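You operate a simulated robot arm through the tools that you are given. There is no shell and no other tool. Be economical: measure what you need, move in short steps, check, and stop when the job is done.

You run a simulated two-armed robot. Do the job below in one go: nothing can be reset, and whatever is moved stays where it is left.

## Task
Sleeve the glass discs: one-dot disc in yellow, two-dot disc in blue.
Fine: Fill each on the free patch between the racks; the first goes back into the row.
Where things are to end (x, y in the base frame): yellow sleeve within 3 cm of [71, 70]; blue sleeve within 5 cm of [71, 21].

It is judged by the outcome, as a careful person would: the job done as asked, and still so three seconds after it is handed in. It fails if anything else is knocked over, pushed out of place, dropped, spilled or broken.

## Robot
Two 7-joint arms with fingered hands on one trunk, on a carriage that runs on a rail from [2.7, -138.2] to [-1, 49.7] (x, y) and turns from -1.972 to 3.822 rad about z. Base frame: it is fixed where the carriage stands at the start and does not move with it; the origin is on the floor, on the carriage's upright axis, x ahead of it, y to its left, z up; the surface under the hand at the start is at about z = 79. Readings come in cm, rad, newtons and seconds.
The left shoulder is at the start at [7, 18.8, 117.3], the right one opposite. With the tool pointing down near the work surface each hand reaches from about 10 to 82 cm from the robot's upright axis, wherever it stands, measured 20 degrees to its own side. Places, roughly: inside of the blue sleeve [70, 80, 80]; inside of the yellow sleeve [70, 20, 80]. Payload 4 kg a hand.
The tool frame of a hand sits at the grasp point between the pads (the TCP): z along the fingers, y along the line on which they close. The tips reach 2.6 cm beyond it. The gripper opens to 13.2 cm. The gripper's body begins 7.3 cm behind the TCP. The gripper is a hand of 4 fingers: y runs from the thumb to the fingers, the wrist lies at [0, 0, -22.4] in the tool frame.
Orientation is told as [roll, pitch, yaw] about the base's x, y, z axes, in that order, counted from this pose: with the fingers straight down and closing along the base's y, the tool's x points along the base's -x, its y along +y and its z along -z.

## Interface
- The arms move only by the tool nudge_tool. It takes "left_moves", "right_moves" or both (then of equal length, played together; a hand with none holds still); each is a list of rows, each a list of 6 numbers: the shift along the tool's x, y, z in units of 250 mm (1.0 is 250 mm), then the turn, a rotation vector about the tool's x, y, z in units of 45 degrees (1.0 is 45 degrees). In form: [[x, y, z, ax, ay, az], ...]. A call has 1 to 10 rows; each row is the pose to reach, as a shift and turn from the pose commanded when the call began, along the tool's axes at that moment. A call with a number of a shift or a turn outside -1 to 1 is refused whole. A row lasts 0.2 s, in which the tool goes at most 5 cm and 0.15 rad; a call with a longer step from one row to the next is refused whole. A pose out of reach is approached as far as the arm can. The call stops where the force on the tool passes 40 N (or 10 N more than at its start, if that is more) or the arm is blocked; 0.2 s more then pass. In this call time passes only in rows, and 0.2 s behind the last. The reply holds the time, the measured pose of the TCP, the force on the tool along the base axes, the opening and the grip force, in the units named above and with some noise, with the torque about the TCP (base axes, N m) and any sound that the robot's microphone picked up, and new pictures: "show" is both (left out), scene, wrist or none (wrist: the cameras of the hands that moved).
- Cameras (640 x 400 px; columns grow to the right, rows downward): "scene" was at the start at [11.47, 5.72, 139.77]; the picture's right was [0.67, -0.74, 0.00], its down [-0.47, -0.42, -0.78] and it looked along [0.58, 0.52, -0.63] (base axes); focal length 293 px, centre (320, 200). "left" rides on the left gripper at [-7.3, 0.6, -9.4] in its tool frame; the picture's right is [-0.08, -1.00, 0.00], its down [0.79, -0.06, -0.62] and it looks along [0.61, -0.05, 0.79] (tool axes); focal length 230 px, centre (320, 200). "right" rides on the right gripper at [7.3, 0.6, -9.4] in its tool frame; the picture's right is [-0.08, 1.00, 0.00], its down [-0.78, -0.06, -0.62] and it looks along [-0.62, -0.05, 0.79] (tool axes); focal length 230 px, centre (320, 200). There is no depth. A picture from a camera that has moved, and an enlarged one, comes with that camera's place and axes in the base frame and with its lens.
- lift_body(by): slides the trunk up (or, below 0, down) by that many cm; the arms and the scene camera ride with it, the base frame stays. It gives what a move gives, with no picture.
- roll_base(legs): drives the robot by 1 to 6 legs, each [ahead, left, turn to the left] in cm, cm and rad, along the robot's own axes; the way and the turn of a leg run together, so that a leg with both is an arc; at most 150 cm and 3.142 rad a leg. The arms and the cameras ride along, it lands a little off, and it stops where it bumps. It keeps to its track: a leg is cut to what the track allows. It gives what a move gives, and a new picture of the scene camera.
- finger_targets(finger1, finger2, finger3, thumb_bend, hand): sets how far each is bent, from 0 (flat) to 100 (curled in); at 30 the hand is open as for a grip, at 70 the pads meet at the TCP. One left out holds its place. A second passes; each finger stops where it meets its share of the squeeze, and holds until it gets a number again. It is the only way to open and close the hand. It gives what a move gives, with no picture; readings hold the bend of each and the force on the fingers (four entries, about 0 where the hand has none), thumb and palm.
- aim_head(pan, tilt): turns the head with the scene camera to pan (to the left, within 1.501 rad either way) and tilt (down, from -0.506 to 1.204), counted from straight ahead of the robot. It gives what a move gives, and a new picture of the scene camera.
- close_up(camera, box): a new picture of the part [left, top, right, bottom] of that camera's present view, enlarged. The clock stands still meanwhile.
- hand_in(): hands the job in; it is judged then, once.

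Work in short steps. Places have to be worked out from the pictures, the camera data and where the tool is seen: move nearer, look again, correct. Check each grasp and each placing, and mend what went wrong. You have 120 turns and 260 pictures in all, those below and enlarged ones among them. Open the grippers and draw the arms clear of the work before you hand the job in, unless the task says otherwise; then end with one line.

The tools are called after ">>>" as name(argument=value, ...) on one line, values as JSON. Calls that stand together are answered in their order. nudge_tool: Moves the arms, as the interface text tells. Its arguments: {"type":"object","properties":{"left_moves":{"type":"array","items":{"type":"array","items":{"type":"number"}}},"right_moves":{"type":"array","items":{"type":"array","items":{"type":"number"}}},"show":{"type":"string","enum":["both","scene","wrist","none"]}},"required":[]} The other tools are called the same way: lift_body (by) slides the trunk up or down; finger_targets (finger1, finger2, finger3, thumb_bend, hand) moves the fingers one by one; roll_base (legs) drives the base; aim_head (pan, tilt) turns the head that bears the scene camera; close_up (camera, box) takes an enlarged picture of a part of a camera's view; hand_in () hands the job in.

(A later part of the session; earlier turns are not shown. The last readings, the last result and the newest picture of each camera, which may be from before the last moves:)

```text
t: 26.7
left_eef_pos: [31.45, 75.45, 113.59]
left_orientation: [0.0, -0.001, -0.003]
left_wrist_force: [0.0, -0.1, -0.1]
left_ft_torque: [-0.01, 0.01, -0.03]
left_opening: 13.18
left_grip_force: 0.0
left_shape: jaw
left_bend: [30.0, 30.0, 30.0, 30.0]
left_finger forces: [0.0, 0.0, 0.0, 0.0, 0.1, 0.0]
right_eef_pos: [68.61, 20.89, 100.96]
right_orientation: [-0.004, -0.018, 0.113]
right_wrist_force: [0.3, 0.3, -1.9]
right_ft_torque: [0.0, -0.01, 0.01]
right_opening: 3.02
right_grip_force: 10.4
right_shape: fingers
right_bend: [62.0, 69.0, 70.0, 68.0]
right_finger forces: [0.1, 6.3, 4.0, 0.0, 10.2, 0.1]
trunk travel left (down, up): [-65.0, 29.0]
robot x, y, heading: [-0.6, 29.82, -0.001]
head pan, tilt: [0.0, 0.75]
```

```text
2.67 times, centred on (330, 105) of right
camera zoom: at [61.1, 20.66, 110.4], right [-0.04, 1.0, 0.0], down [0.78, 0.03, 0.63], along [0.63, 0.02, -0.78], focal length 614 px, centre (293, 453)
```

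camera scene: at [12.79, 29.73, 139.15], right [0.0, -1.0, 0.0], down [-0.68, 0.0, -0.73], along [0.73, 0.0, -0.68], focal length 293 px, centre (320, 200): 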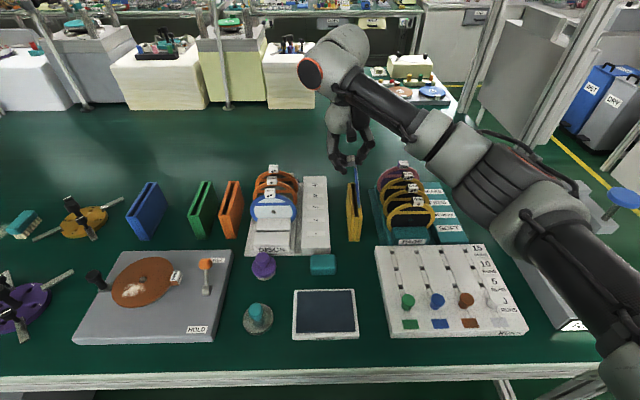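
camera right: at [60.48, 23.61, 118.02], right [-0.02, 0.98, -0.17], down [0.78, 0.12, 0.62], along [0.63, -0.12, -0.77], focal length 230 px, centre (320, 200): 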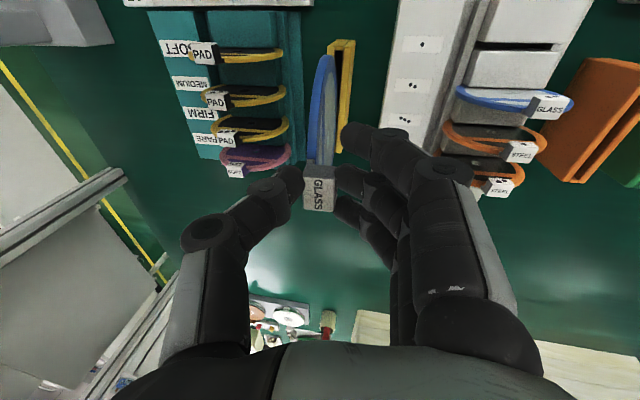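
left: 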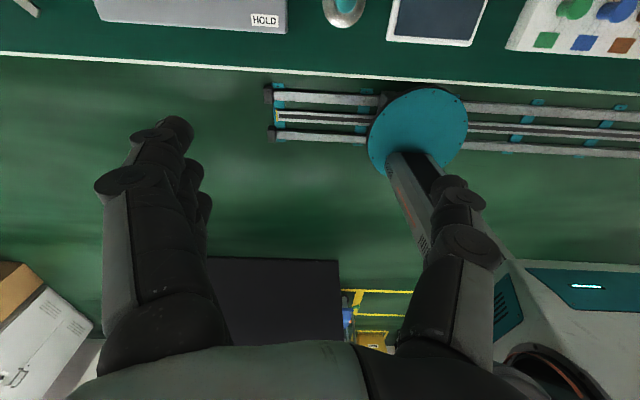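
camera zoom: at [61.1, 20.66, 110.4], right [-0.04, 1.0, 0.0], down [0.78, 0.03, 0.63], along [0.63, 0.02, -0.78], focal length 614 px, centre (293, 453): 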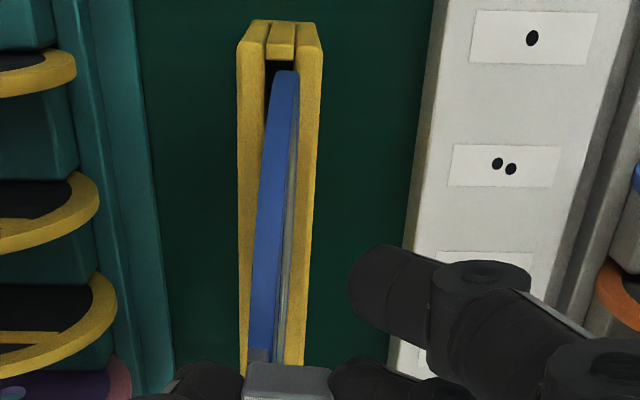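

Fit now: yaw≈0, centre ≈20.76, bottom ≈20.9 with slot ≈20.8. I nudge −y slightly and lower in small rows.

>>> nudge_tool(right_moves=[[0, -0.003, 0.008, 0, 0, 0], [0, -0.003, 0.016, 0, 0, 0], [0, -0.003, 0.024, 0, 0, 0], [0, -0.003, 0.032, 0, 0, 0]], show="none")

>>> close_up(camera="scene", box=[325, 175, 385, 213])

```text
t: 27.7
left_eef_pos: [31.17, 75.76, 113.62]
left_orientation: [-0.001, -0.004, -0.003]
left_wrist_force: [-0.9, 0.7, 0.0]
left_ft_torque: [0.02, 0.01, 0.02]
left_opening: 13.2
left_grip_force: 0.2
left_shape: jaw
left_bend: [30.0, 30.0, 30.0, 30.0]
left_finger forces: [0.1, 0.1, 0.0, 0.1, 0.0, 0.0]
right_eef_pos: [68.34, 20.9, 100.72]
right_orientation: [-0.002, -0.024, 0.118]
right_wrist_force: [-1.5, 0.4, 25.6]
right_ft_torque: [0.0, -0.13, 0.02]
right_opening: 2.95
right_grip_force: 15.8
right_shape: fingers
right_bend: [62.0, 71.0, 71.0, 69.0]
right_finger forces: [0.0, 9.4, 6.9, 0.0, 15.2, 0.0]
trunk travel left (down, up): [-65.0, 29.0]
robot x, y, heading: [-0.54, 29.83, -0.001]
head pan, tilt: [0.0, 0.75]
```

```text
10.53 times, centred on (355, 194) of scene
camera zoom: at [12.38, 29.78, 139.23], right [0.0, -1.0, 0.0], down [-0.68, 0.0, -0.73], along [0.73, 0.0, -0.68], focal length 3087 px, centre (-48, 263)
```

zoom: 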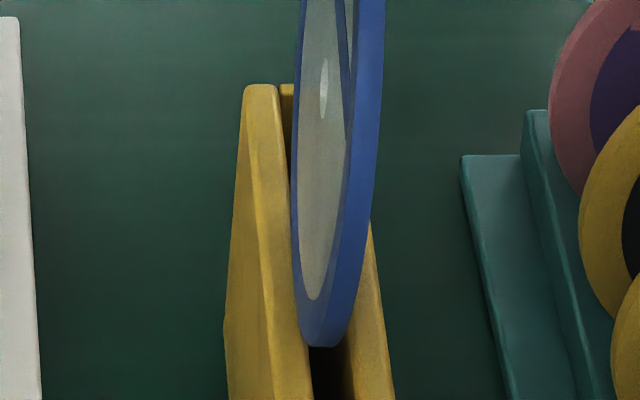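

Contact again at the same height with the contact point near the slot's middle: likely the disc is ~1 cm in the slot and jams because of small yaw/lean. I unload, correct yaw +0.03 and lean −0.03 about the disc bottom, and try lowering gently.

>>> nudge_tool(right_moves=[[0, 0, -0.03, 0, 0, 0], [-0.0015, 0.013, -0.03, 0.038, 0.0044, -0.038], [-0.0015, 0.013, -0.02, 0.038, 0.0044, -0.038], [-0.0015, 0.013, -0.008, 0.038, 0.0044, -0.038]], show="none")

>>> close_up(camera="scene", box=[325, 175, 385, 213])

>>> close_up(camera="right", box=[270, 30, 390, 180])

```text
t: 28.7
left_eef_pos: [31.23, 75.62, 113.58]
left_orientation: [0.0, -0.002, -0.002]
left_wrist_force: [0.6, -0.3, 0.5]
left_ft_torque: [-0.01, -0.02, 0.01]
left_opening: 13.17
left_grip_force: 0.1
left_shape: jaw
left_bend: [30.0, 30.0, 30.0, 30.0]
left_finger forces: [0.0, 0.0, 0.0, 0.0, 0.0, 0.0]
right_eef_pos: [68.61, 21.18, 100.83]
right_orientation: [-0.034, -0.019, 0.144]
right_wrist_force: [-1.9, 0.7, 14.0]
right_ft_torque: [0.03, -0.07, 0.0]
right_opening: 3.01
right_grip_force: 12.4
right_shape: fingers
right_bend: [62.0, 70.0, 71.0, 68.0]
right_finger forces: [0.0, 7.9, 5.3, 0.1, 12.2, 0.0]
trunk travel left (down, up): [-65.0, 29.0]
robot x, y, heading: [-0.27, 29.83, -0.003]
head pan, tilt: [0.0, 0.75]
```

```text
10.53 times, centred on (355, 194) of scene
camera zoom: at [12.53, 29.77, 139.2], right [0.0, -1.0, 0.0], down [-0.68, 0.0, -0.73], along [0.73, 0.0, -0.68], focal length 3087 px, centre (-48, 263)
```

zoom: 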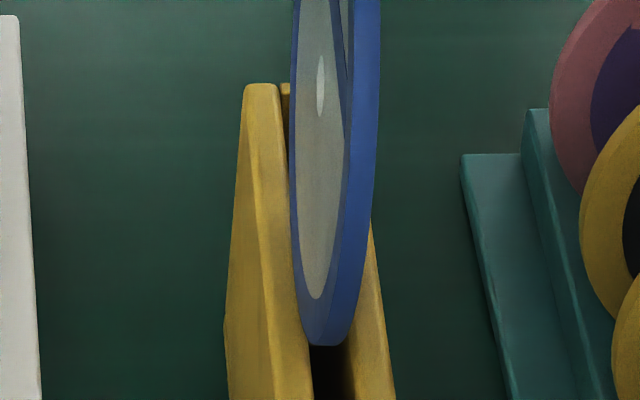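

```text
2.67 times, centred on (330, 105) of right
camera zoom: at [60.9, 21.03, 110.13], right [-0.07, 1.0, -0.03], down [0.77, 0.07, 0.63], along [0.63, 0.02, -0.77], focal length 614 px, centre (293, 453)
```

zoom: 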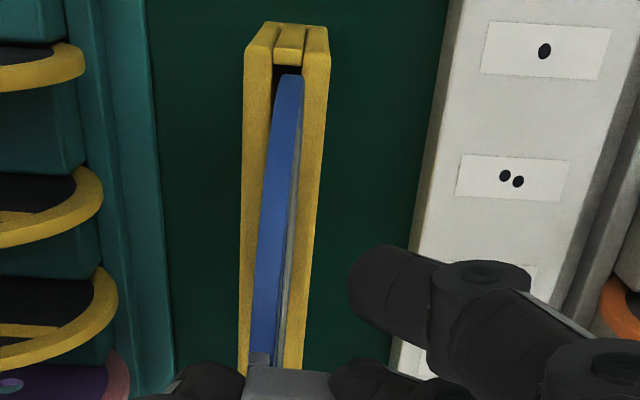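

In the wrist view the disc is now nearly centred along the slot at both ends; clearance is only ±0.15. I try a small −y step of 0.15 with lift and gentle lowering.

>>> nudge_tool(right_moves=[[0, 0, -0.016, 0, 0, 0], [0.0009, -0.006, -0.016, 0, 0, 0], [0.0009, -0.006, -0.006, 0, 0, 0], [0.0009, -0.006, 0.004, 0, 0, 0]], show="none")

```text
t: 29.7
left_eef_pos: [31.08, 75.67, 113.64]
left_orientation: [0.001, -0.003, -0.002]
left_wrist_force: [0.1, 0.3, 0.0]
left_ft_torque: [0.04, -0.03, -0.02]
left_opening: 13.19
left_grip_force: 0.1
left_shape: jaw
left_bend: [30.0, 30.0, 30.0, 30.0]
left_finger forces: [0.0, 0.0, 0.1, 0.1, 0.1, 0.1]
right_eef_pos: [68.49, 21.22, 100.83]
right_orientation: [-0.031, -0.019, 0.143]
right_wrist_force: [-1.4, 1.1, 18.8]
right_ft_torque: [0.01, -0.12, 0.02]
right_opening: 2.96
right_grip_force: 13.9
right_shape: fingers
right_bend: [62.0, 71.0, 71.0, 68.0]
right_finger forces: [0.0, 8.6, 5.9, 0.0, 13.3, 0.0]
trunk travel left (down, up): [-65.0, 29.0]
robot x, y, heading: [-0.48, 30.08, -0.006]
head pan, tilt: [0.0, 0.75]
```

Still touching. To remove parallax, I'll put the scene camera straight in line with the slot: lift the disc 4 cm, move the arm +9 in y, then roll the base −9.

>>> nudge_tool(right_moves=[[0, 0, -0.05, 0, 0, 0], [0, 0, -0.12, 0, 0, 0], [0, 0, -0.18, 0, 0, 0], [-0.017, 0.12, -0.18, 0, 0, 0], [-0.034, 0.24, -0.18, 0, 0, 0], [-0.051, 0.356, -0.18, 0, 0, 0]], show="none")

>>> roll_base(legs=[[0, -9.0, 0]])

```text
t: 31.1
left_eef_pos: [31.44, 75.61, 113.35]
left_orientation: [0.0, -0.001, -0.004]
left_wrist_force: [0.3, -0.9, 0.9]
left_ft_torque: [-0.03, 0.0, 0.01]
left_opening: 13.18
left_grip_force: 0.0
left_shape: jaw
left_bend: [30.0, 30.0, 30.0, 30.0]
left_finger forces: [0.0, 0.1, 0.0, 0.1, 0.1, 0.0]
right_eef_pos: [68.5, 30.11, 104.76]
right_orientation: [-0.035, -0.012, 0.145]
right_wrist_force: [1.4, 0.6, -0.7]
right_ft_torque: [-0.01, -0.03, -0.03]
right_opening: 2.98
right_grip_force: 9.4
right_shape: fingers
right_bend: [62.0, 70.0, 70.0, 68.0]
right_finger forces: [0.0, 5.9, 3.8, 0.0, 9.9, 0.0]
trunk travel left (down, up): [-65.0, 29.0]
robot x, y, heading: [-0.31, 29.53, -0.002]
head pan, tilt: [0.0, 0.75]
```

```text
t: 32.2
left_eef_pos: [31.64, 66.74, 113.41]
left_orientation: [0.001, -0.001, -0.004]
left_wrist_force: [-0.1, -0.1, 0.3]
left_ft_torque: [0.0, 0.04, 0.0]
left_opening: 13.18
left_grip_force: 0.1
left_shape: jaw
left_bend: [30.0, 30.0, 30.0, 30.0]
left_finger forces: [0.1, 0.0, 0.0, 0.0, 0.0, 0.1]
right_eef_pos: [68.73, 21.15, 104.95]
right_orientation: [-0.033, -0.015, 0.146]
right_wrist_force: [0.9, -0.1, -1.4]
right_ft_torque: [0.01, 0.03, 0.0]
right_opening: 2.94
right_grip_force: 10.3
right_shape: fingers
right_bend: [62.0, 70.0, 70.0, 68.0]
right_finger forces: [0.1, 6.0, 3.7, 0.1, 9.9, 0.0]
trunk travel left (down, up): [-65.0, 29.0]
robot x, y, heading: [-0.52, 20.78, -0.002]
head pan, tilt: [0.0, 0.75]
camera scene: at [12.99, 20.85, 139.15], right [0.0, -1.0, 0.0], down [-0.68, 0.0, -0.73], along [0.73, 0.0, -0.68], focal length 293 px, centre (320, 200)
```

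scene: 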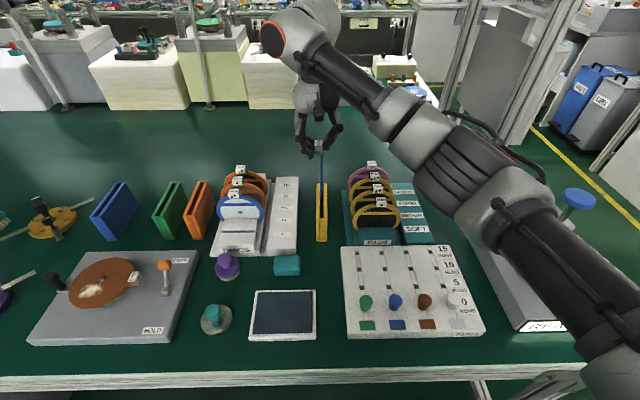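

Now the camera looks right along the slot plane. I zoom in.

>>> close_up(camera="scene", box=[290, 135, 350, 173])

>>> close_up(camera="scene", box=[290, 170, 350, 208])

>>> close_up(camera="scene", box=[290, 205, 350, 243])

```text
10.53 times, centred on (320, 154) of scene
camera zoom: at [12.99, 20.85, 139.15], right [0.0, -1.0, 0.0], down [-0.68, 0.0, -0.73], along [0.73, 0.0, -0.68], focal length 3087 px, centre (320, 684)
```

zoom: 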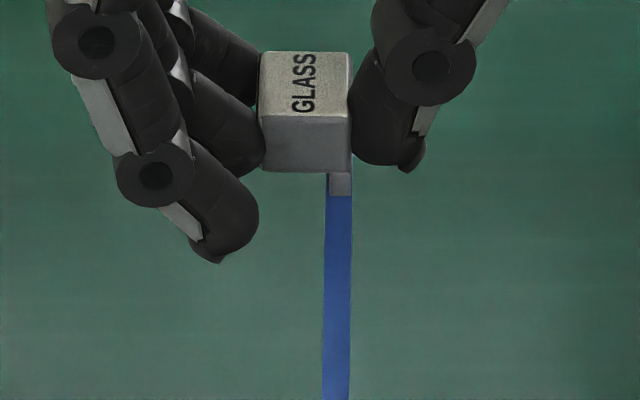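

```text
10.53 times, centred on (320, 189) of scene
camera zoom: at [12.99, 20.85, 139.15], right [0.0, -1.0, 0.0], down [-0.68, 0.0, -0.73], along [0.73, 0.0, -0.68], focal length 3087 px, centre (320, 316)
```

zoom: 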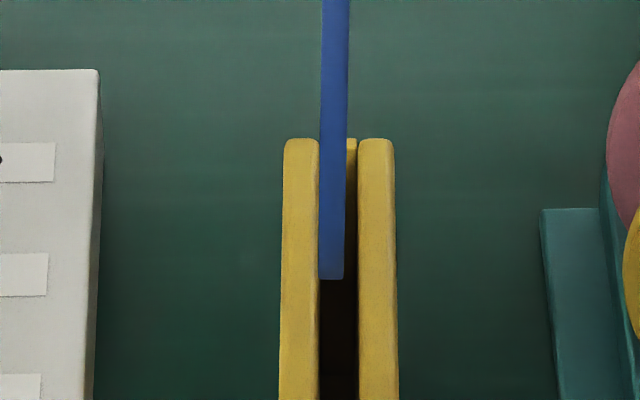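

```text
10.53 times, centred on (320, 224) of scene
camera zoom: at [12.99, 20.85, 139.15], right [0.0, -1.0, 0.0], down [-0.68, 0.0, -0.73], along [0.73, 0.0, -0.68], focal length 3087 px, centre (320, -53)
```

zoom: 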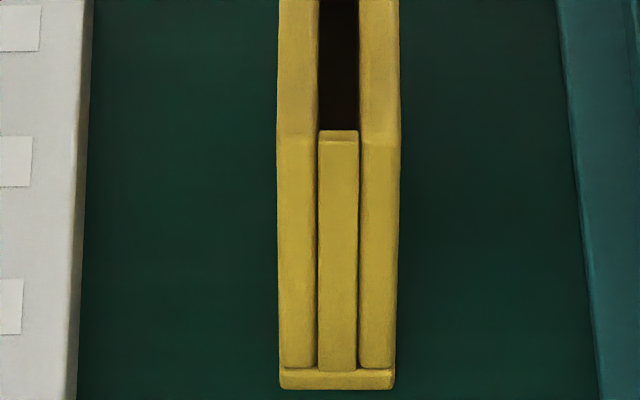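

Now it's clear: disc is edge-on with only ~0.014 lean/yaw error and ~0.1 cm to +y of slot centre. I correct those and lower 2.6 cm, then recheck.

>>> nudge_tool(right_moves=[[0, 0.002, 0.035, 0.0176, 0.0026, -0.019], [0, 0.002, 0.07, 0.0176, 0.0026, -0.019], [0, 0.002, 0.104, 0.0176, 0.0026, -0.019]], show="none")

>>> close_up(camera="scene", box=[290, 140, 350, 178])

>>> close_up(camera="scene", box=[290, 175, 350, 213])

```text
t: 33.0
left_eef_pos: [31.72, 66.47, 113.46]
left_orientation: [0.0, 0.001, -0.003]
left_wrist_force: [-0.1, 0.7, -0.3]
left_ft_torque: [0.01, -0.01, -0.02]
left_opening: 13.18
left_grip_force: 0.0
left_shape: jaw
left_bend: [30.0, 30.0, 30.0, 30.0]
left_finger forces: [0.0, 0.1, 0.0, 0.1, 0.0, 0.1]
right_eef_pos: [68.95, 20.87, 102.26]
right_orientation: [-0.048, -0.012, 0.16]
right_wrist_force: [0.8, 0.4, -1.5]
right_ft_torque: [0.01, 0.04, -0.01]
right_opening: 2.96
right_grip_force: 9.7
right_shape: fingers
right_bend: [62.0, 70.0, 70.0, 68.0]
right_finger forces: [0.0, 6.0, 3.8, 0.0, 9.8, 0.0]
trunk travel left (down, up): [-65.0, 29.0]
robot x, y, heading: [-0.56, 20.77, -0.008]
head pan, tilt: [0.0, 0.75]
```

```text
10.53 times, centred on (320, 159) of scene
camera zoom: at [13.01, 20.75, 139.15], right [0.0, -1.0, 0.0], down [-0.68, 0.0, -0.73], along [0.73, 0.0, -0.68], focal length 3087 px, centre (320, 632)
```

zoom: 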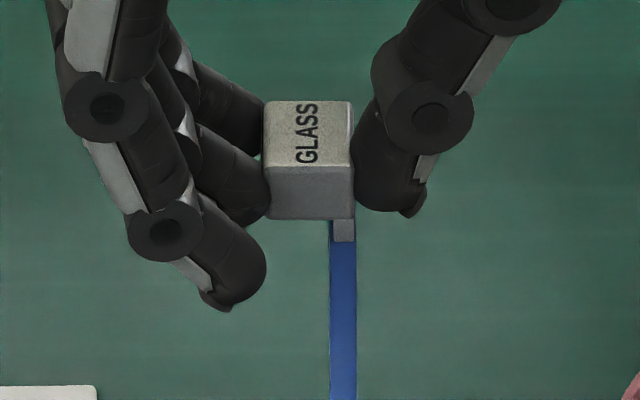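

```text
10.53 times, centred on (320, 194) of scene
camera zoom: at [13.01, 20.75, 139.15], right [0.0, -1.0, 0.0], down [-0.68, 0.0, -0.73], along [0.73, 0.0, -0.68], focal length 3087 px, centre (320, 263)
```

zoom: 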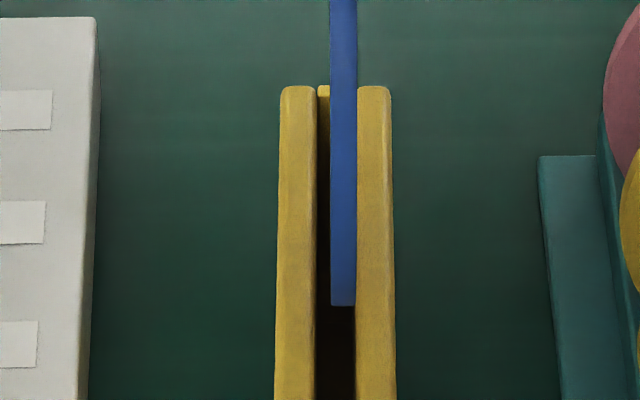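

Disc now exactly parallel; it is 0.16 cm to −y of the slot centre. I shift +0.16 and lower in small rows.

>>> nudge_tool(right_moves=[[-0.0009, 0.0063, 0, 0, 0, 0], [-0.0009, 0.0063, 0.02, 0, 0, 0], [-0.0009, 0.0063, 0.04, 0, 0, 0]], show="none")

>>> close_up(camera="scene", box=[290, 175, 350, 213])

```text
t: 33.8
left_eef_pos: [31.68, 66.63, 113.5]
left_orientation: [-0.001, 0.0, -0.005]
left_wrist_force: [0.7, -1.0, -0.5]
left_ft_torque: [-0.02, -0.02, 0.03]
left_opening: 13.14
left_grip_force: 0.1
left_shape: jaw
left_bend: [30.0, 30.0, 30.0, 30.0]
left_finger forces: [0.1, 0.0, 0.0, 0.0, 0.1, 0.1]
right_eef_pos: [68.83, 21.24, 101.14]
right_orientation: [-0.045, -0.013, 0.162]
right_wrist_force: [0.7, 0.9, -2.2]
right_ft_torque: [0.04, 0.01, 0.01]
right_opening: 2.98
right_grip_force: 9.5
right_shape: fingers
right_bend: [62.0, 70.0, 70.0, 68.0]
right_finger forces: [0.0, 5.9, 3.7, 0.0, 9.8, 0.0]
trunk travel left (down, up): [-65.0, 29.0]
robot x, y, heading: [-0.38, 20.9, -0.003]
head pan, tilt: [0.0, 0.75]
```

```text
10.53 times, centred on (320, 194) of scene
camera zoom: at [12.99, 20.78, 139.15], right [0.0, -1.0, 0.0], down [-0.68, 0.0, -0.73], along [0.73, 0.0, -0.68], focal length 3087 px, centre (320, 263)
```

zoom: 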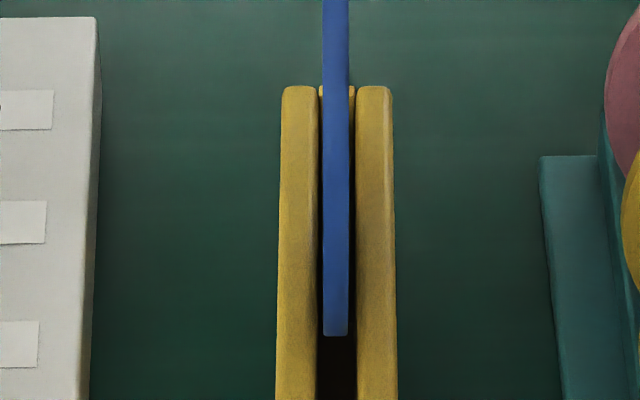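

Disc is centred in the slot. I continue down 1.5 cm.

>>> nudge_tool(right_moves=[[0, 0, 0.015, 0, 0, 0], [0, 0, 0.03, 0, 0, 0], [0, 0, 0.045, 0, 0, 0], [0, 0, 0.06, 0, 0, 0]], show="none")

>>> close_up(camera="scene", box=[290, 175, 350, 213])

>>> close_up(camera="right", box=[270, 30, 390, 180])

```text
t: 34.8
left_eef_pos: [31.61, 66.56, 113.42]
left_orientation: [0.002, -0.001, -0.003]
left_wrist_force: [0.0, 0.1, 0.1]
left_ft_torque: [0.01, 0.01, -0.04]
left_opening: 13.16
left_grip_force: 0.1
left_shape: jaw
left_bend: [30.0, 30.0, 30.0, 30.0]
left_finger forces: [0.0, 0.0, 0.0, 0.0, 0.0, 0.1]
right_eef_pos: [68.89, 21.07, 99.56]
right_orientation: [-0.047, -0.012, 0.161]
right_wrist_force: [-0.2, 0.4, -1.4]
right_ft_torque: [0.02, 0.03, 0.03]
right_opening: 2.98
right_grip_force: 9.6
right_shape: fingers
right_bend: [62.0, 70.0, 70.0, 68.0]
right_finger forces: [0.0, 5.9, 3.7, 0.0, 9.7, 0.1]
trunk travel left (down, up): [-65.0, 29.0]
robot x, y, heading: [-0.59, 20.96, -0.008]
head pan, tilt: [0.0, 0.75]
```

```text
10.53 times, centred on (320, 194) of scene
camera zoom: at [13.01, 20.77, 139.15], right [0.0, -1.0, 0.0], down [-0.68, 0.0, -0.73], along [0.73, 0.0, -0.68], focal length 3087 px, centre (320, 263)
```

zoom: 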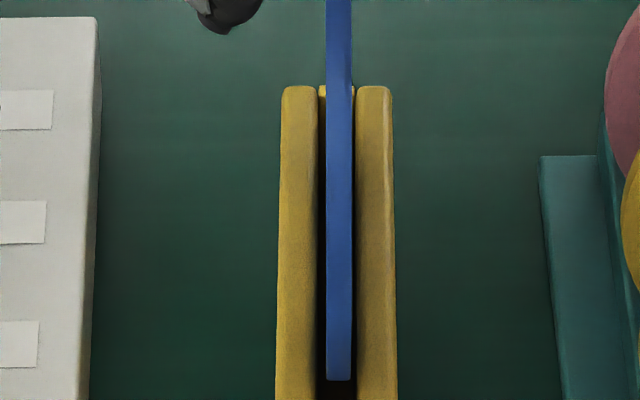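

```text
2.67 times, centred on (330, 105) of right
camera zoom: at [61.32, 20.93, 109.0], right [-0.08, 1.0, -0.05], down [0.77, 0.09, 0.63], along [0.63, 0.02, -0.78], focal length 614 px, centre (293, 453)
```

zoom: 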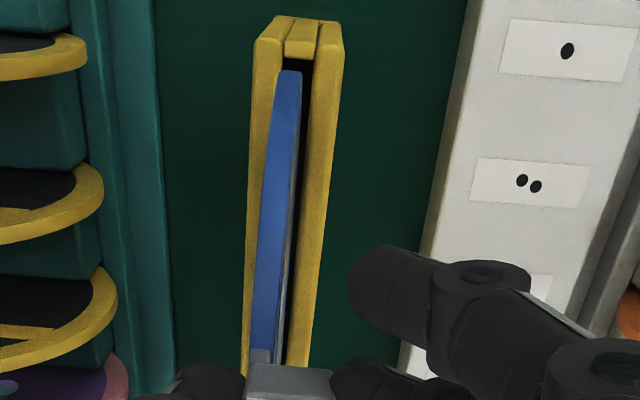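

It slides in freely. Re-deriving from the wrist view, the sleeve spans x≈63.4–77.2 (centre ≈70.3) while the disc centre is ≈69.6, so I shift +0.7 in x, then lower 4 cm.

>>> nudge_tool(right_moves=[[-0.0276, -0.0045, 0, 0, 0, 0], [-0.0276, -0.0045, 0.03, 0, 0, 0], [-0.0276, -0.0045, 0.06, 0, 0, 0], [-0.0276, -0.0045, 0.09, 0, 0, 0], [-0.0276, -0.0045, 0.12, 0, 0, 0], [-0.0276, -0.0045, 0.15, 0, 0, 0]], show="none")

>>> close_up(camera="scene", box=[280, 155, 360, 225])

>>> close_up(camera="right", box=[270, 60, 390, 210])

```text
t: 36.2
left_eef_pos: [31.59, 66.54, 113.4]
left_orientation: [0.002, 0.001, -0.005]
left_wrist_force: [0.2, -0.2, -0.1]
left_ft_torque: [-0.03, -0.04, 0.03]
left_opening: 13.15
left_grip_force: 0.1
left_shape: jaw
left_bend: [30.0, 30.0, 30.0, 30.0]
left_finger forces: [0.1, 0.1, 0.1, 0.1, 0.1, 0.0]
right_eef_pos: [69.58, 20.92, 95.86]
right_orientation: [-0.047, -0.014, 0.161]
right_wrist_force: [0.1, 0.6, -1.7]
right_ft_torque: [0.02, 0.02, 0.0]
right_opening: 2.99
right_grip_force: 9.1
right_shape: fingers
right_bend: [62.0, 70.0, 70.0, 68.0]
right_finger forces: [0.1, 6.1, 3.6, 0.0, 9.7, 0.0]
trunk travel left (down, up): [-65.0, 29.0]
robot x, y, heading: [-0.73, 20.89, -0.004]
head pan, tilt: [0.0, 0.75]
```

```text
5.71 times, centred on (320, 190) of scene
camera zoom: at [13.0, 20.78, 139.15], right [0.0, -1.0, 0.0], down [-0.68, 0.0, -0.73], along [0.73, 0.0, -0.68], focal length 1676 px, centre (320, 257)
```

zoom: 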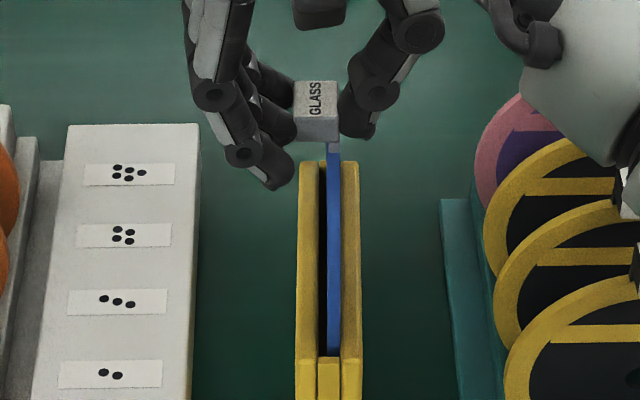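

```text
2.67 times, centred on (330, 135) of right
camera zoom: at [62.1, 20.75, 105.23], right [-0.08, 1.0, -0.05], down [0.77, 0.09, 0.63], along [0.63, 0.02, -0.78], focal length 614 px, centre (293, 373)
```

zoom: 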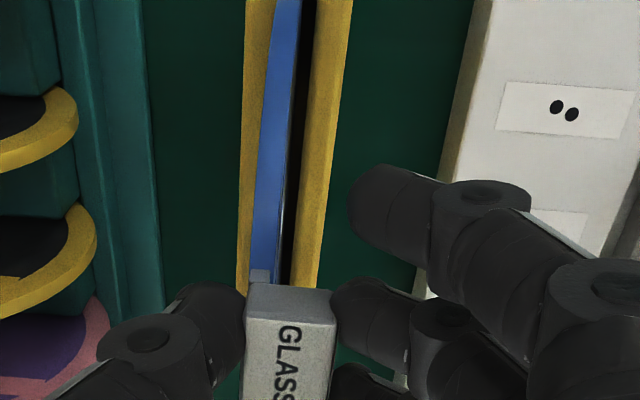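

Going in freely. I lower the remaining ~2.8 cm in small rows, expecting light contact with the floor.

>>> nudge_tool(right_moves=[[0, 0, 0.025, 0, 0, 0], [0, 0, 0.05, 0, 0, 0], [0, 0, 0.07, 0, 0, 0], [0, 0, 0.085, 0, 0, 0], [0, 0, 0.1, 0, 0, 0]], show="none")

>>> close_up(camera="scene", box=[280, 155, 360, 225])

```text
t: 37.4
left_eef_pos: [31.59, 66.57, 113.35]
left_orientation: [0.0, 0.0, -0.003]
left_wrist_force: [0.0, -0.4, 0.5]
left_ft_torque: [-0.03, -0.03, -0.01]
left_opening: 13.17
left_grip_force: 0.1
left_shape: jaw
left_bend: [30.0, 30.0, 30.0, 30.0]
left_finger forces: [0.0, 0.0, 0.0, 0.0, 0.1, 0.0]
right_eef_pos: [69.69, 20.83, 93.53]
right_orientation: [-0.047, -0.012, 0.161]
right_wrist_force: [-0.3, 0.0, -1.6]
right_ft_torque: [0.01, 0.06, -0.02]
right_opening: 2.98
right_grip_force: 9.4
right_shape: fingers
right_bend: [62.0, 70.0, 70.0, 68.0]
right_finger forces: [0.0, 6.2, 3.7, 0.1, 9.7, 0.1]
trunk travel left (down, up): [-65.0, 29.0]
robot x, y, heading: [-0.36, 20.75, -0.002]
head pan, tilt: [0.0, 0.75]
```

```text
5.71 times, centred on (320, 190) of scene
camera zoom: at [13.0, 20.78, 139.15], right [0.0, -1.0, 0.0], down [-0.68, 0.0, -0.73], along [0.73, 0.0, -0.68], focal length 1676 px, centre (320, 257)
```

zoom: 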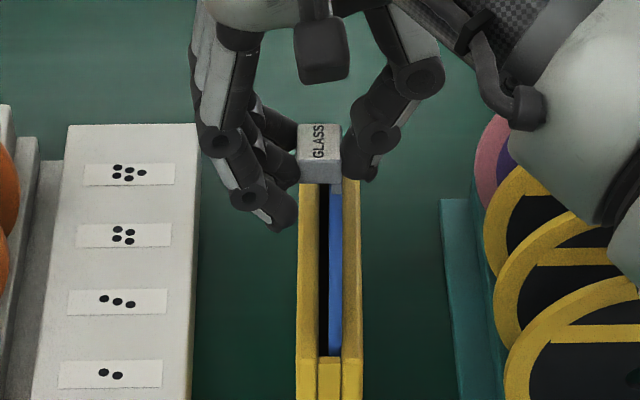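

Still no floor contact. I lower on in 0.25 cm steps.

>>> nudge_tool(right_moves=[[0, 0, 0.01, 0, 0, 0], [0, 0, 0.02, 0, 0, 0], [0, 0, 0.03, 0, 0, 0]], show="scene")

```text
t: 38.2
left_eef_pos: [31.65, 66.64, 113.5]
left_orientation: [0.002, 0.001, -0.003]
left_wrist_force: [0.9, 0.4, -0.4]
left_ft_torque: [0.0, -0.01, 0.0]
left_opening: 13.18
left_grip_force: 0.0
left_shape: jaw
left_bend: [30.0, 30.0, 30.0, 30.0]
left_finger forces: [0.0, 0.1, 0.0, 0.0, 0.1, 0.0]
right_eef_pos: [69.7, 20.73, 92.72]
right_orientation: [-0.048, -0.012, 0.158]
right_wrist_force: [-0.7, 0.7, -1.2]
right_ft_torque: [0.03, 0.04, 0.02]
right_opening: 2.98
right_grip_force: 9.3
right_shape: fingers
right_bend: [62.0, 70.0, 70.0, 68.0]
right_finger forces: [0.0, 6.2, 3.8, 0.0, 9.7, 0.0]
trunk travel left (down, up): [-65.0, 29.0]
robot x, y, heading: [-0.68, 20.72, -0.006]
head pan, tilt: [0.0, 0.75]
camera scene: at [13.0, 20.78, 139.15], right [0.0, -1.0, 0.0], down [-0.68, 0.0, -0.73], along [0.73, 0.0, -0.68], focal length 293 px, centre (320, 200)
```

scene: 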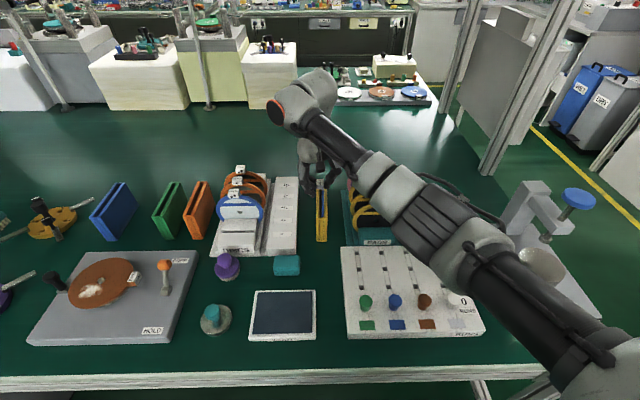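

Still free. Two more small steps.

>>> nudge_tool(right_moves=[[0, 0, 0.008, 0, 0, 0], [0, 0, 0.016, 0, 0, 0], [0, 0, 0.022, 0, 0, 0]], show="none")

>>> close_up(camera="scene", box=[280, 155, 360, 225])

>>> close_up(camera="right", box=[240, 60, 420, 230])

```text
t: 39.0
left_eef_pos: [31.64, 66.69, 113.38]
left_orientation: [0.0, 0.0, -0.003]
left_wrist_force: [0.1, -0.1, 0.1]
left_ft_torque: [0.0, 0.01, 0.0]
left_opening: 13.18
left_grip_force: 0.1
left_shape: jaw
left_bend: [30.0, 30.0, 30.0, 30.0]
left_finger forces: [0.1, 0.0, 0.1, 0.0, 0.0, 0.1]
right_eef_pos: [69.53, 20.94, 92.24]
right_orientation: [-0.047, -0.012, 0.162]
right_wrist_force: [-1.5, 0.5, 2.1]
right_ft_torque: [0.0, 0.0, 0.01]
right_opening: 2.97
right_grip_force: 9.7
right_shape: fingers
right_bend: [62.0, 70.0, 70.0, 68.0]
right_finger forces: [0.0, 6.4, 3.9, 0.1, 10.0, 0.0]
trunk travel left (down, up): [-65.0, 29.0]
robot x, y, heading: [-0.65, 20.94, -0.007]
head pan, tilt: [0.0, 0.75]
```

```text
5.71 times, centred on (320, 190) of scene
camera zoom: at [12.9, 20.78, 139.17], right [0.0, -1.0, 0.0], down [-0.68, 0.0, -0.73], along [0.73, 0.0, -0.68], focal length 1676 px, centre (320, 257)
```

zoom: 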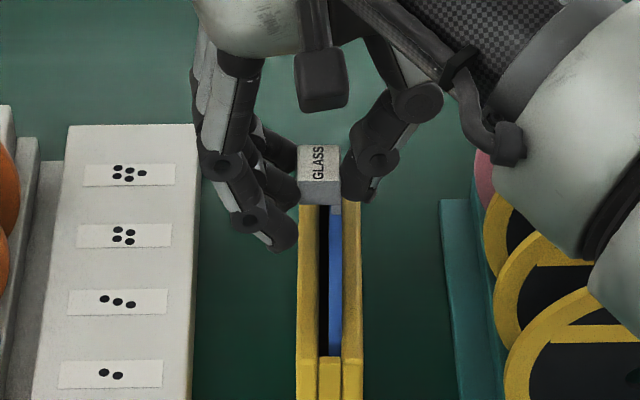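

```text
2.35 times, centred on (330, 145) of right
camera zoom: at [62.12, 20.63, 101.57], right [-0.08, 1.0, -0.05], down [0.77, 0.09, 0.63], along [0.63, 0.02, -0.78], focal length 541 px, centre (296, 329)
```

zoom: 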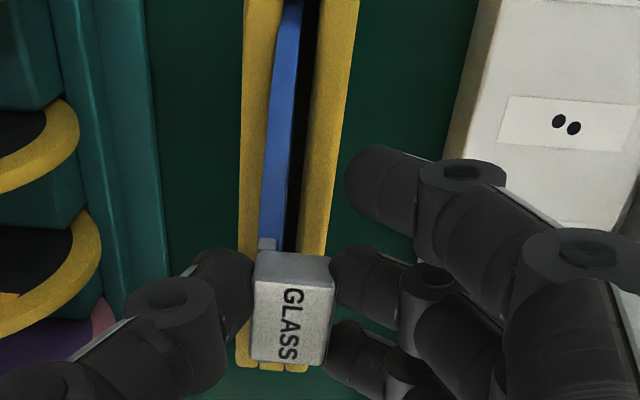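

A light contact of ~4 N: the disc is on the sleeve floor. I open the fingers.

>>> finger_targets(hand="right", finger1=56, finger2=60, finger3=60, thumb_bend=60)

>>> nudge_tool(right_moves=[[0, -0.002, -0.04, 0, 0, 0], [0, -0.004, -0.1, 0, 0, 0], [0, -0.01, -0.22, 0, 0, 0], [0, -0.015, -0.38, 0, 0, 0]], show="both")

>>> close_up(camera="scene", box=[280, 155, 360, 245])

```text
t: 40.0
left_eef_pos: [31.46, 66.64, 113.42]
left_orientation: [-0.001, 0.0, -0.003]
left_wrist_force: [-1.5, 0.2, -0.7]
left_ft_torque: [-0.02, 0.0, -0.01]
left_opening: 13.2
left_grip_force: 0.1
left_shape: jaw
left_bend: [30.0, 30.0, 30.0, 30.0]
left_finger forces: [0.1, 0.0, 0.0, 0.0, 0.0, 0.0]
right_eef_pos: [69.69, 20.92, 92.14]
right_orientation: [-0.047, -0.011, 0.162]
right_wrist_force: [-0.3, -0.7, -0.2]
right_ft_torque: [0.01, -0.04, 0.02]
right_opening: 4.43
right_grip_force: 0.1
right_shape: fingers
right_bend: [56.0, 60.0, 60.0, 60.0]
right_finger forces: [0.0, 0.1, 0.0, 0.1, 0.0, 0.0]
trunk travel left (down, up): [-65.0, 29.0]
robot x, y, heading: [-0.65, 20.77, 0.001]
head pan, tilt: [0.0, 0.75]
```

```text
t: 41.0
left_eef_pos: [31.63, 66.59, 113.39]
left_orientation: [0.0, 0.001, -0.003]
left_wrist_force: [-0.2, -0.7, 0.2]
left_ft_torque: [0.04, -0.01, -0.03]
left_opening: 13.21
left_grip_force: 0.2
left_shape: jaw
left_bend: [30.0, 30.0, 30.0, 30.0]
left_finger forces: [0.0, 0.0, 0.0, 0.0, 0.0, 0.0]
right_eef_pos: [69.72, 20.67, 101.76]
right_orientation: [-0.046, -0.012, 0.158]
right_wrist_force: [-1.3, -0.8, 0.1]
right_ft_torque: [0.0, 0.03, -0.02]
right_opening: 4.47
right_grip_force: 0.0
right_shape: fingers
right_bend: [56.0, 60.0, 60.0, 60.0]
right_finger forces: [0.0, 0.0, 0.0, 0.0, 0.0, 0.0]
trunk travel left (down, up): [-65.0, 29.0]
robot x, y, heading: [-0.22, 20.69, -0.0]
head pan, tilt: [0.0, 0.75]
camera scene: at [12.88, 20.78, 139.15], right [0.0, -1.0, 0.0], down [-0.68, 0.0, -0.73], along [0.73, 0.0, -0.68], focal length 293 px, centre (320, 200)
camera right: at [62.18, 20.5, 111.11], right [-0.08, 1.0, -0.05], down [0.77, 0.09, 0.63], along [0.63, 0.02, -0.78], focal length 230 px, centre (320, 200)
```

scene: 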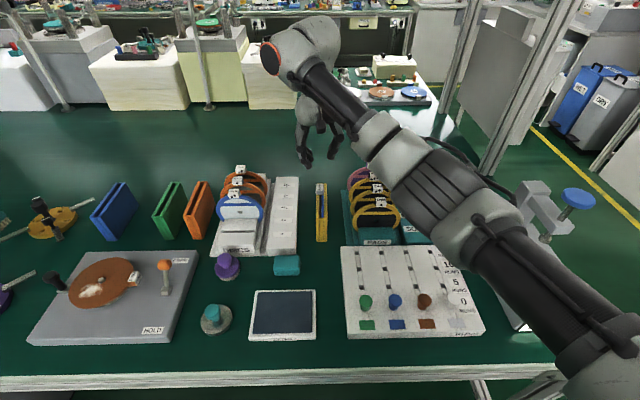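
right: 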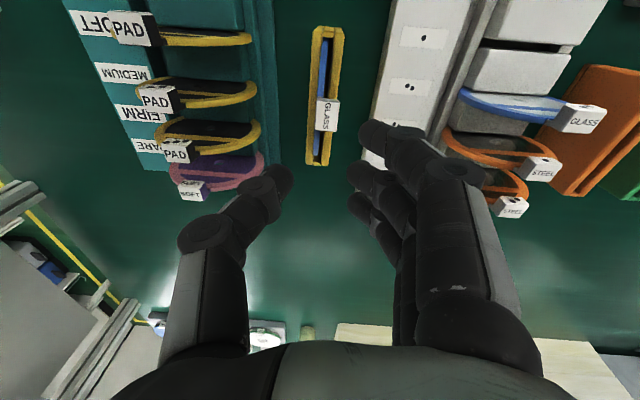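

```text
4.44 times, centred on (320, 200) of scene
camera zoom: at [12.88, 20.78, 139.15], right [0.0, -1.0, 0.0], down [-0.68, 0.0, -0.73], along [0.73, 0.0, -0.68], focal length 1304 px, centre (320, 200)
```

zoom: 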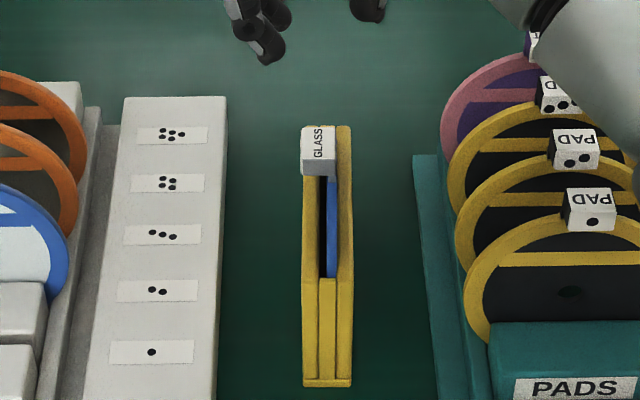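

One-dot disc is in the yellow sleeve. Next I grip the sleeve across y, straddling the tag. I straighten the hand (yaw/roll 0) above the sleeve centre and set the opening.

>>> nudge_tool(right_moves=[[-0.012, -0.003, 0, -0.03, 0.012, 0.1], [-0.0237, -0.0056, 0, -0.06, 0.024, 0.2]], show="none")

>>> finger_targets(hand="right", finger1=56, finger2=56, finger3=56, thumb_bend=57)

>>> close_up(camera="right", box=[200, 0, 440, 200])

>>> close_up(camera="scene", box=[270, 130, 370, 245])

```text
t: 41.6
left_eef_pos: [31.49, 66.66, 113.45]
left_orientation: [0.001, 0.001, -0.004]
left_wrist_force: [-0.4, 0.8, 0.1]
left_ft_torque: [-0.01, -0.02, 0.01]
left_opening: 13.19
left_grip_force: 0.0
left_shape: jaw
left_bend: [30.0, 30.0, 30.0, 30.0]
left_finger forces: [0.1, 0.0, 0.0, 0.0, 0.1, 0.1]
right_eef_pos: [70.36, 20.73, 101.77]
right_orientation: [0.001, 0.004, 0.003]
right_wrist_force: [0.3, 0.6, -0.4]
right_ft_torque: [0.02, -0.02, 0.0]
right_opening: 4.46
right_grip_force: 0.1
right_shape: fingers
right_bend: [56.0, 60.0, 60.0, 60.0]
right_finger forces: [0.0, 0.0, 0.0, 0.0, 0.1, 0.0]
trunk travel left (down, up): [-65.0, 29.0]
robot x, y, heading: [-0.56, 20.92, -0.001]
head pan, tilt: [0.0, 0.75]
```

```text
t: 42.6
left_eef_pos: [31.61, 66.63, 113.32]
left_orientation: [-0.001, -0.001, -0.002]
left_wrist_force: [0.1, -0.4, 0.2]
left_ft_torque: [-0.01, 0.01, 0.0]
left_opening: 13.17
left_grip_force: 0.0
left_shape: jaw
left_bend: [30.0, 30.0, 30.0, 30.0]
left_finger forces: [0.0, 0.0, 0.0, 0.1, 0.1, 0.1]
right_eef_pos: [70.41, 20.72, 101.69]
right_orientation: [0.001, 0.003, 0.003]
right_wrist_force: [-0.3, -0.3, 1.3]
right_ft_torque: [0.0, 0.01, 0.02]
right_opening: 5.06
right_grip_force: 0.1
right_shape: fingers
right_bend: [56.0, 56.0, 56.0, 56.0]
right_finger forces: [0.0, 0.0, 0.0, 0.0, 0.1, 0.1]
trunk travel left (down, up): [-65.0, 29.0]
robot x, y, heading: [-0.21, 20.84, -0.007]
head pan, tilt: [0.0, 0.75]
```

```text
2.00 times, centred on (320, 100) of right
camera zoom: at [63.0, 21.24, 111.22], right [0.07, 1.0, 0.0], down [0.79, -0.06, 0.61], along [0.61, -0.05, -0.79], focal length 460 px, centre (320, 400)
```

zoom: 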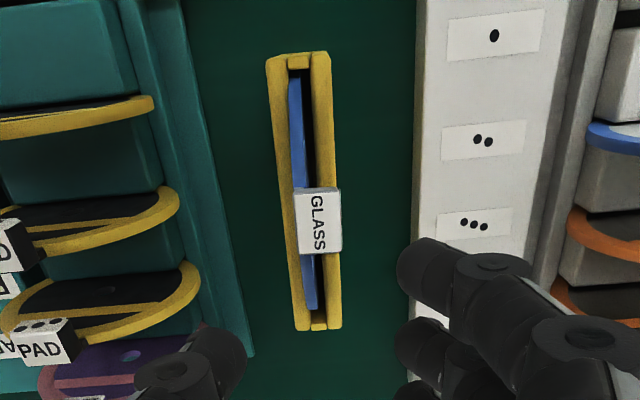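

```text
3.48 times, centred on (320, 188) of scene
camera zoom: at [12.97, 20.78, 139.15], right [0.0, -1.0, 0.0], down [-0.68, 0.0, -0.73], along [0.73, 0.0, -0.68], focal length 1020 px, centre (320, 244)
```

zoom: 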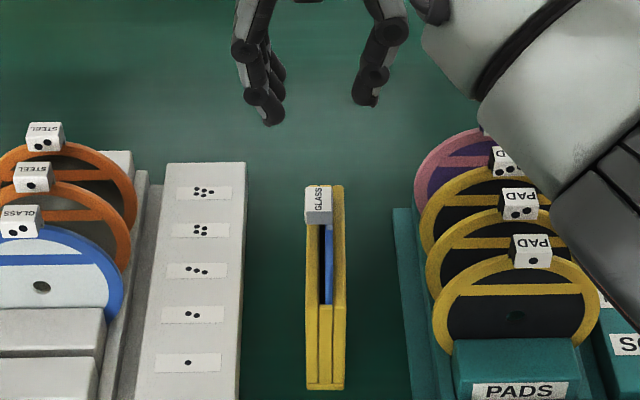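

The sleeve is centred at about y 20.3. I shift −0.35 and descend to z≈91 first for a check.

>>> nudge_tool(right_moves=[[0.008, -0.007, 0.1, 0, 0, 0], [0.016, -0.014, 0.2, 0, 0, 0], [0.016, -0.014, 0.3, 0, 0, 0], [0.016, -0.014, 0.37, 0, 0, 0], [0.016, -0.014, 0.43, 0, 0, 0]], show="none")

>>> close_up(camera="scene", box=[270, 140, 370, 245])

>>> close_up(camera="right", box=[200, 40, 440, 240])

```text
t: 43.8
left_eef_pos: [31.61, 66.7, 113.44]
left_orientation: [-0.001, 0.001, -0.002]
left_wrist_force: [-0.2, 0.1, -0.3]
left_ft_torque: [0.0, 0.02, 0.01]
left_opening: 13.16
left_grip_force: 0.1
left_shape: jaw
left_bend: [30.0, 30.0, 30.0, 30.0]
left_finger forces: [0.1, 0.0, 0.1, 0.1, 0.1, 0.0]
right_eef_pos: [69.74, 20.54, 90.92]
right_orientation: [0.001, 0.004, 0.003]
right_wrist_force: [-0.5, 0.4, 0.6]
right_ft_torque: [0.01, 0.02, -0.02]
right_opening: 5.08
right_grip_force: 0.1
right_shape: fingers
right_bend: [56.0, 56.0, 56.0, 56.0]
right_finger forces: [0.0, 0.0, 0.0, 0.0, 0.0, 0.1]
trunk travel left (down, up): [-65.0, 29.0]
robot x, y, heading: [-0.23, 20.85, -0.006]
head pan, tilt: [0.0, 0.75]
```

```text
3.81 times, centred on (320, 192) of scene
camera zoom: at [12.99, 20.78, 139.15], right [0.0, -1.0, 0.0], down [-0.68, 0.0, -0.73], along [0.73, 0.0, -0.68], focal length 1117 px, centre (320, 229)
```

zoom: 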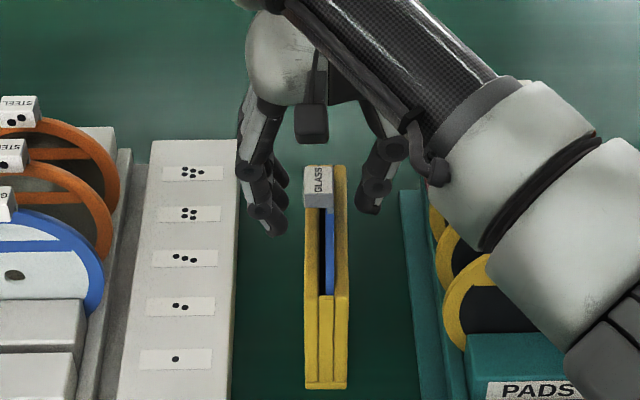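

```text
2.00 times, centred on (320, 140) of right
camera zoom: at [62.37, 21.05, 100.45], right [0.07, 1.0, 0.0], down [0.79, -0.06, 0.61], along [0.61, -0.04, -0.79], focal length 460 px, centre (320, 320)
```

zoom: 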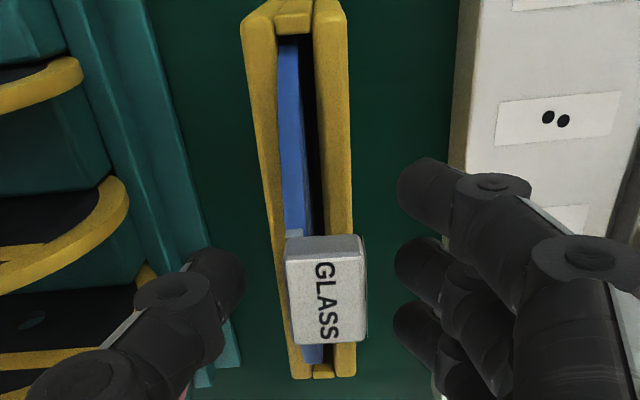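

Well centred. I descend 3.6 cm more and close on the sleeve.

>>> nudge_tool(right_moves=[[0, 0, 0.05, 0, 0, 0], [0, 0, 0.1, 0, 0, 0], [0, 0, 0.145, 0, 0, 0]], show="none")

>>> close_up(camera="scene", box=[270, 140, 370, 245])

>>> finger_targets(hand="right", finger1=72, finger2=72, finger3=72, thumb_bend=72)

>>> close_up(camera="scene", box=[270, 140, 370, 245])

```text
t: 44.6
left_eef_pos: [31.62, 66.62, 113.47]
left_orientation: [0.0, 0.0, -0.003]
left_wrist_force: [-0.9, -1.2, -0.5]
left_ft_torque: [-0.03, -0.02, 0.01]
left_opening: 13.17
left_grip_force: 0.0
left_shape: jaw
left_bend: [30.0, 30.0, 30.0, 30.0]
left_finger forces: [0.0, 0.0, 0.0, 0.0, 0.1, 0.0]
right_eef_pos: [69.76, 20.53, 87.35]
right_orientation: [0.003, 0.003, 0.001]
right_wrist_force: [-0.3, 0.1, 0.1]
right_ft_torque: [0.01, -0.02, 0.0]
right_opening: 5.08
right_grip_force: 0.1
right_shape: fingers
right_bend: [56.0, 56.0, 56.0, 56.0]
right_finger forces: [0.0, 0.1, 0.0, 0.1, 0.0, 0.0]
trunk travel left (down, up): [-65.0, 29.0]
robot x, y, heading: [-0.33, 21.0, -0.004]
head pan, tilt: [0.0, 0.75]
```

```text
3.81 times, centred on (320, 192) of scene
camera zoom: at [12.98, 20.77, 139.15], right [0.0, -1.0, 0.0], down [-0.68, 0.0, -0.73], along [0.73, 0.0, -0.68], focal length 1117 px, centre (320, 229)
```

zoom: 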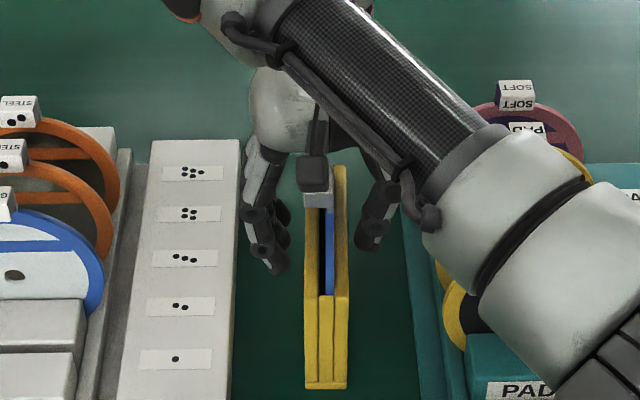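

```text
t: 45.6
left_eef_pos: [31.65, 66.61, 113.46]
left_orientation: [0.0, 0.0, -0.002]
left_wrist_force: [0.9, -0.2, -0.1]
left_ft_torque: [0.05, -0.02, 0.04]
left_opening: 13.18
left_grip_force: 0.1
left_shape: jaw
left_bend: [30.0, 30.0, 30.0, 30.0]
left_finger forces: [0.1, 0.0, 0.0, 0.0, 0.0, 0.0]
right_eef_pos: [69.79, 20.49, 87.47]
right_orientation: [0.002, 0.004, 0.003]
right_wrist_force: [-0.1, 0.1, -2.2]
right_ft_torque: [-0.04, 0.03, 0.0]
right_opening: 3.33
right_grip_force: 18.3
right_shape: fingers
right_bend: [68.0, 68.0, 68.0, 64.0]
right_finger forces: [5.9, 5.8, 5.8, 0.0, 17.7, 0.1]
trunk travel left (down, up): [-65.0, 29.0]
robot x, y, heading: [-0.53, 21.02, 0.0]
head pan, tilt: [0.0, 0.75]
```

```text
3.81 times, centred on (320, 192) of scene
camera zoom: at [13.0, 20.78, 139.15], right [0.0, -1.0, 0.0], down [-0.68, 0.0, -0.73], along [0.73, 0.0, -0.68], focal length 1117 px, centre (320, 229)
```

zoom: 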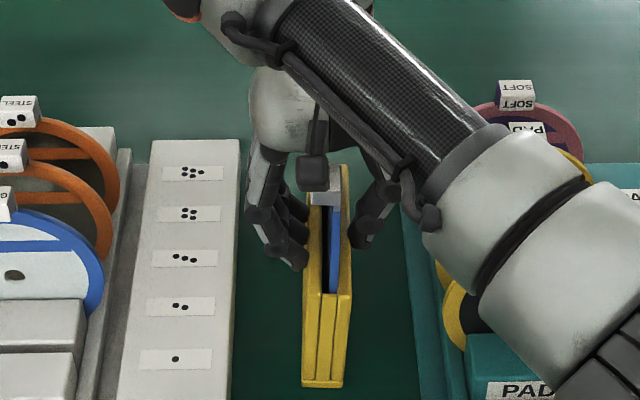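

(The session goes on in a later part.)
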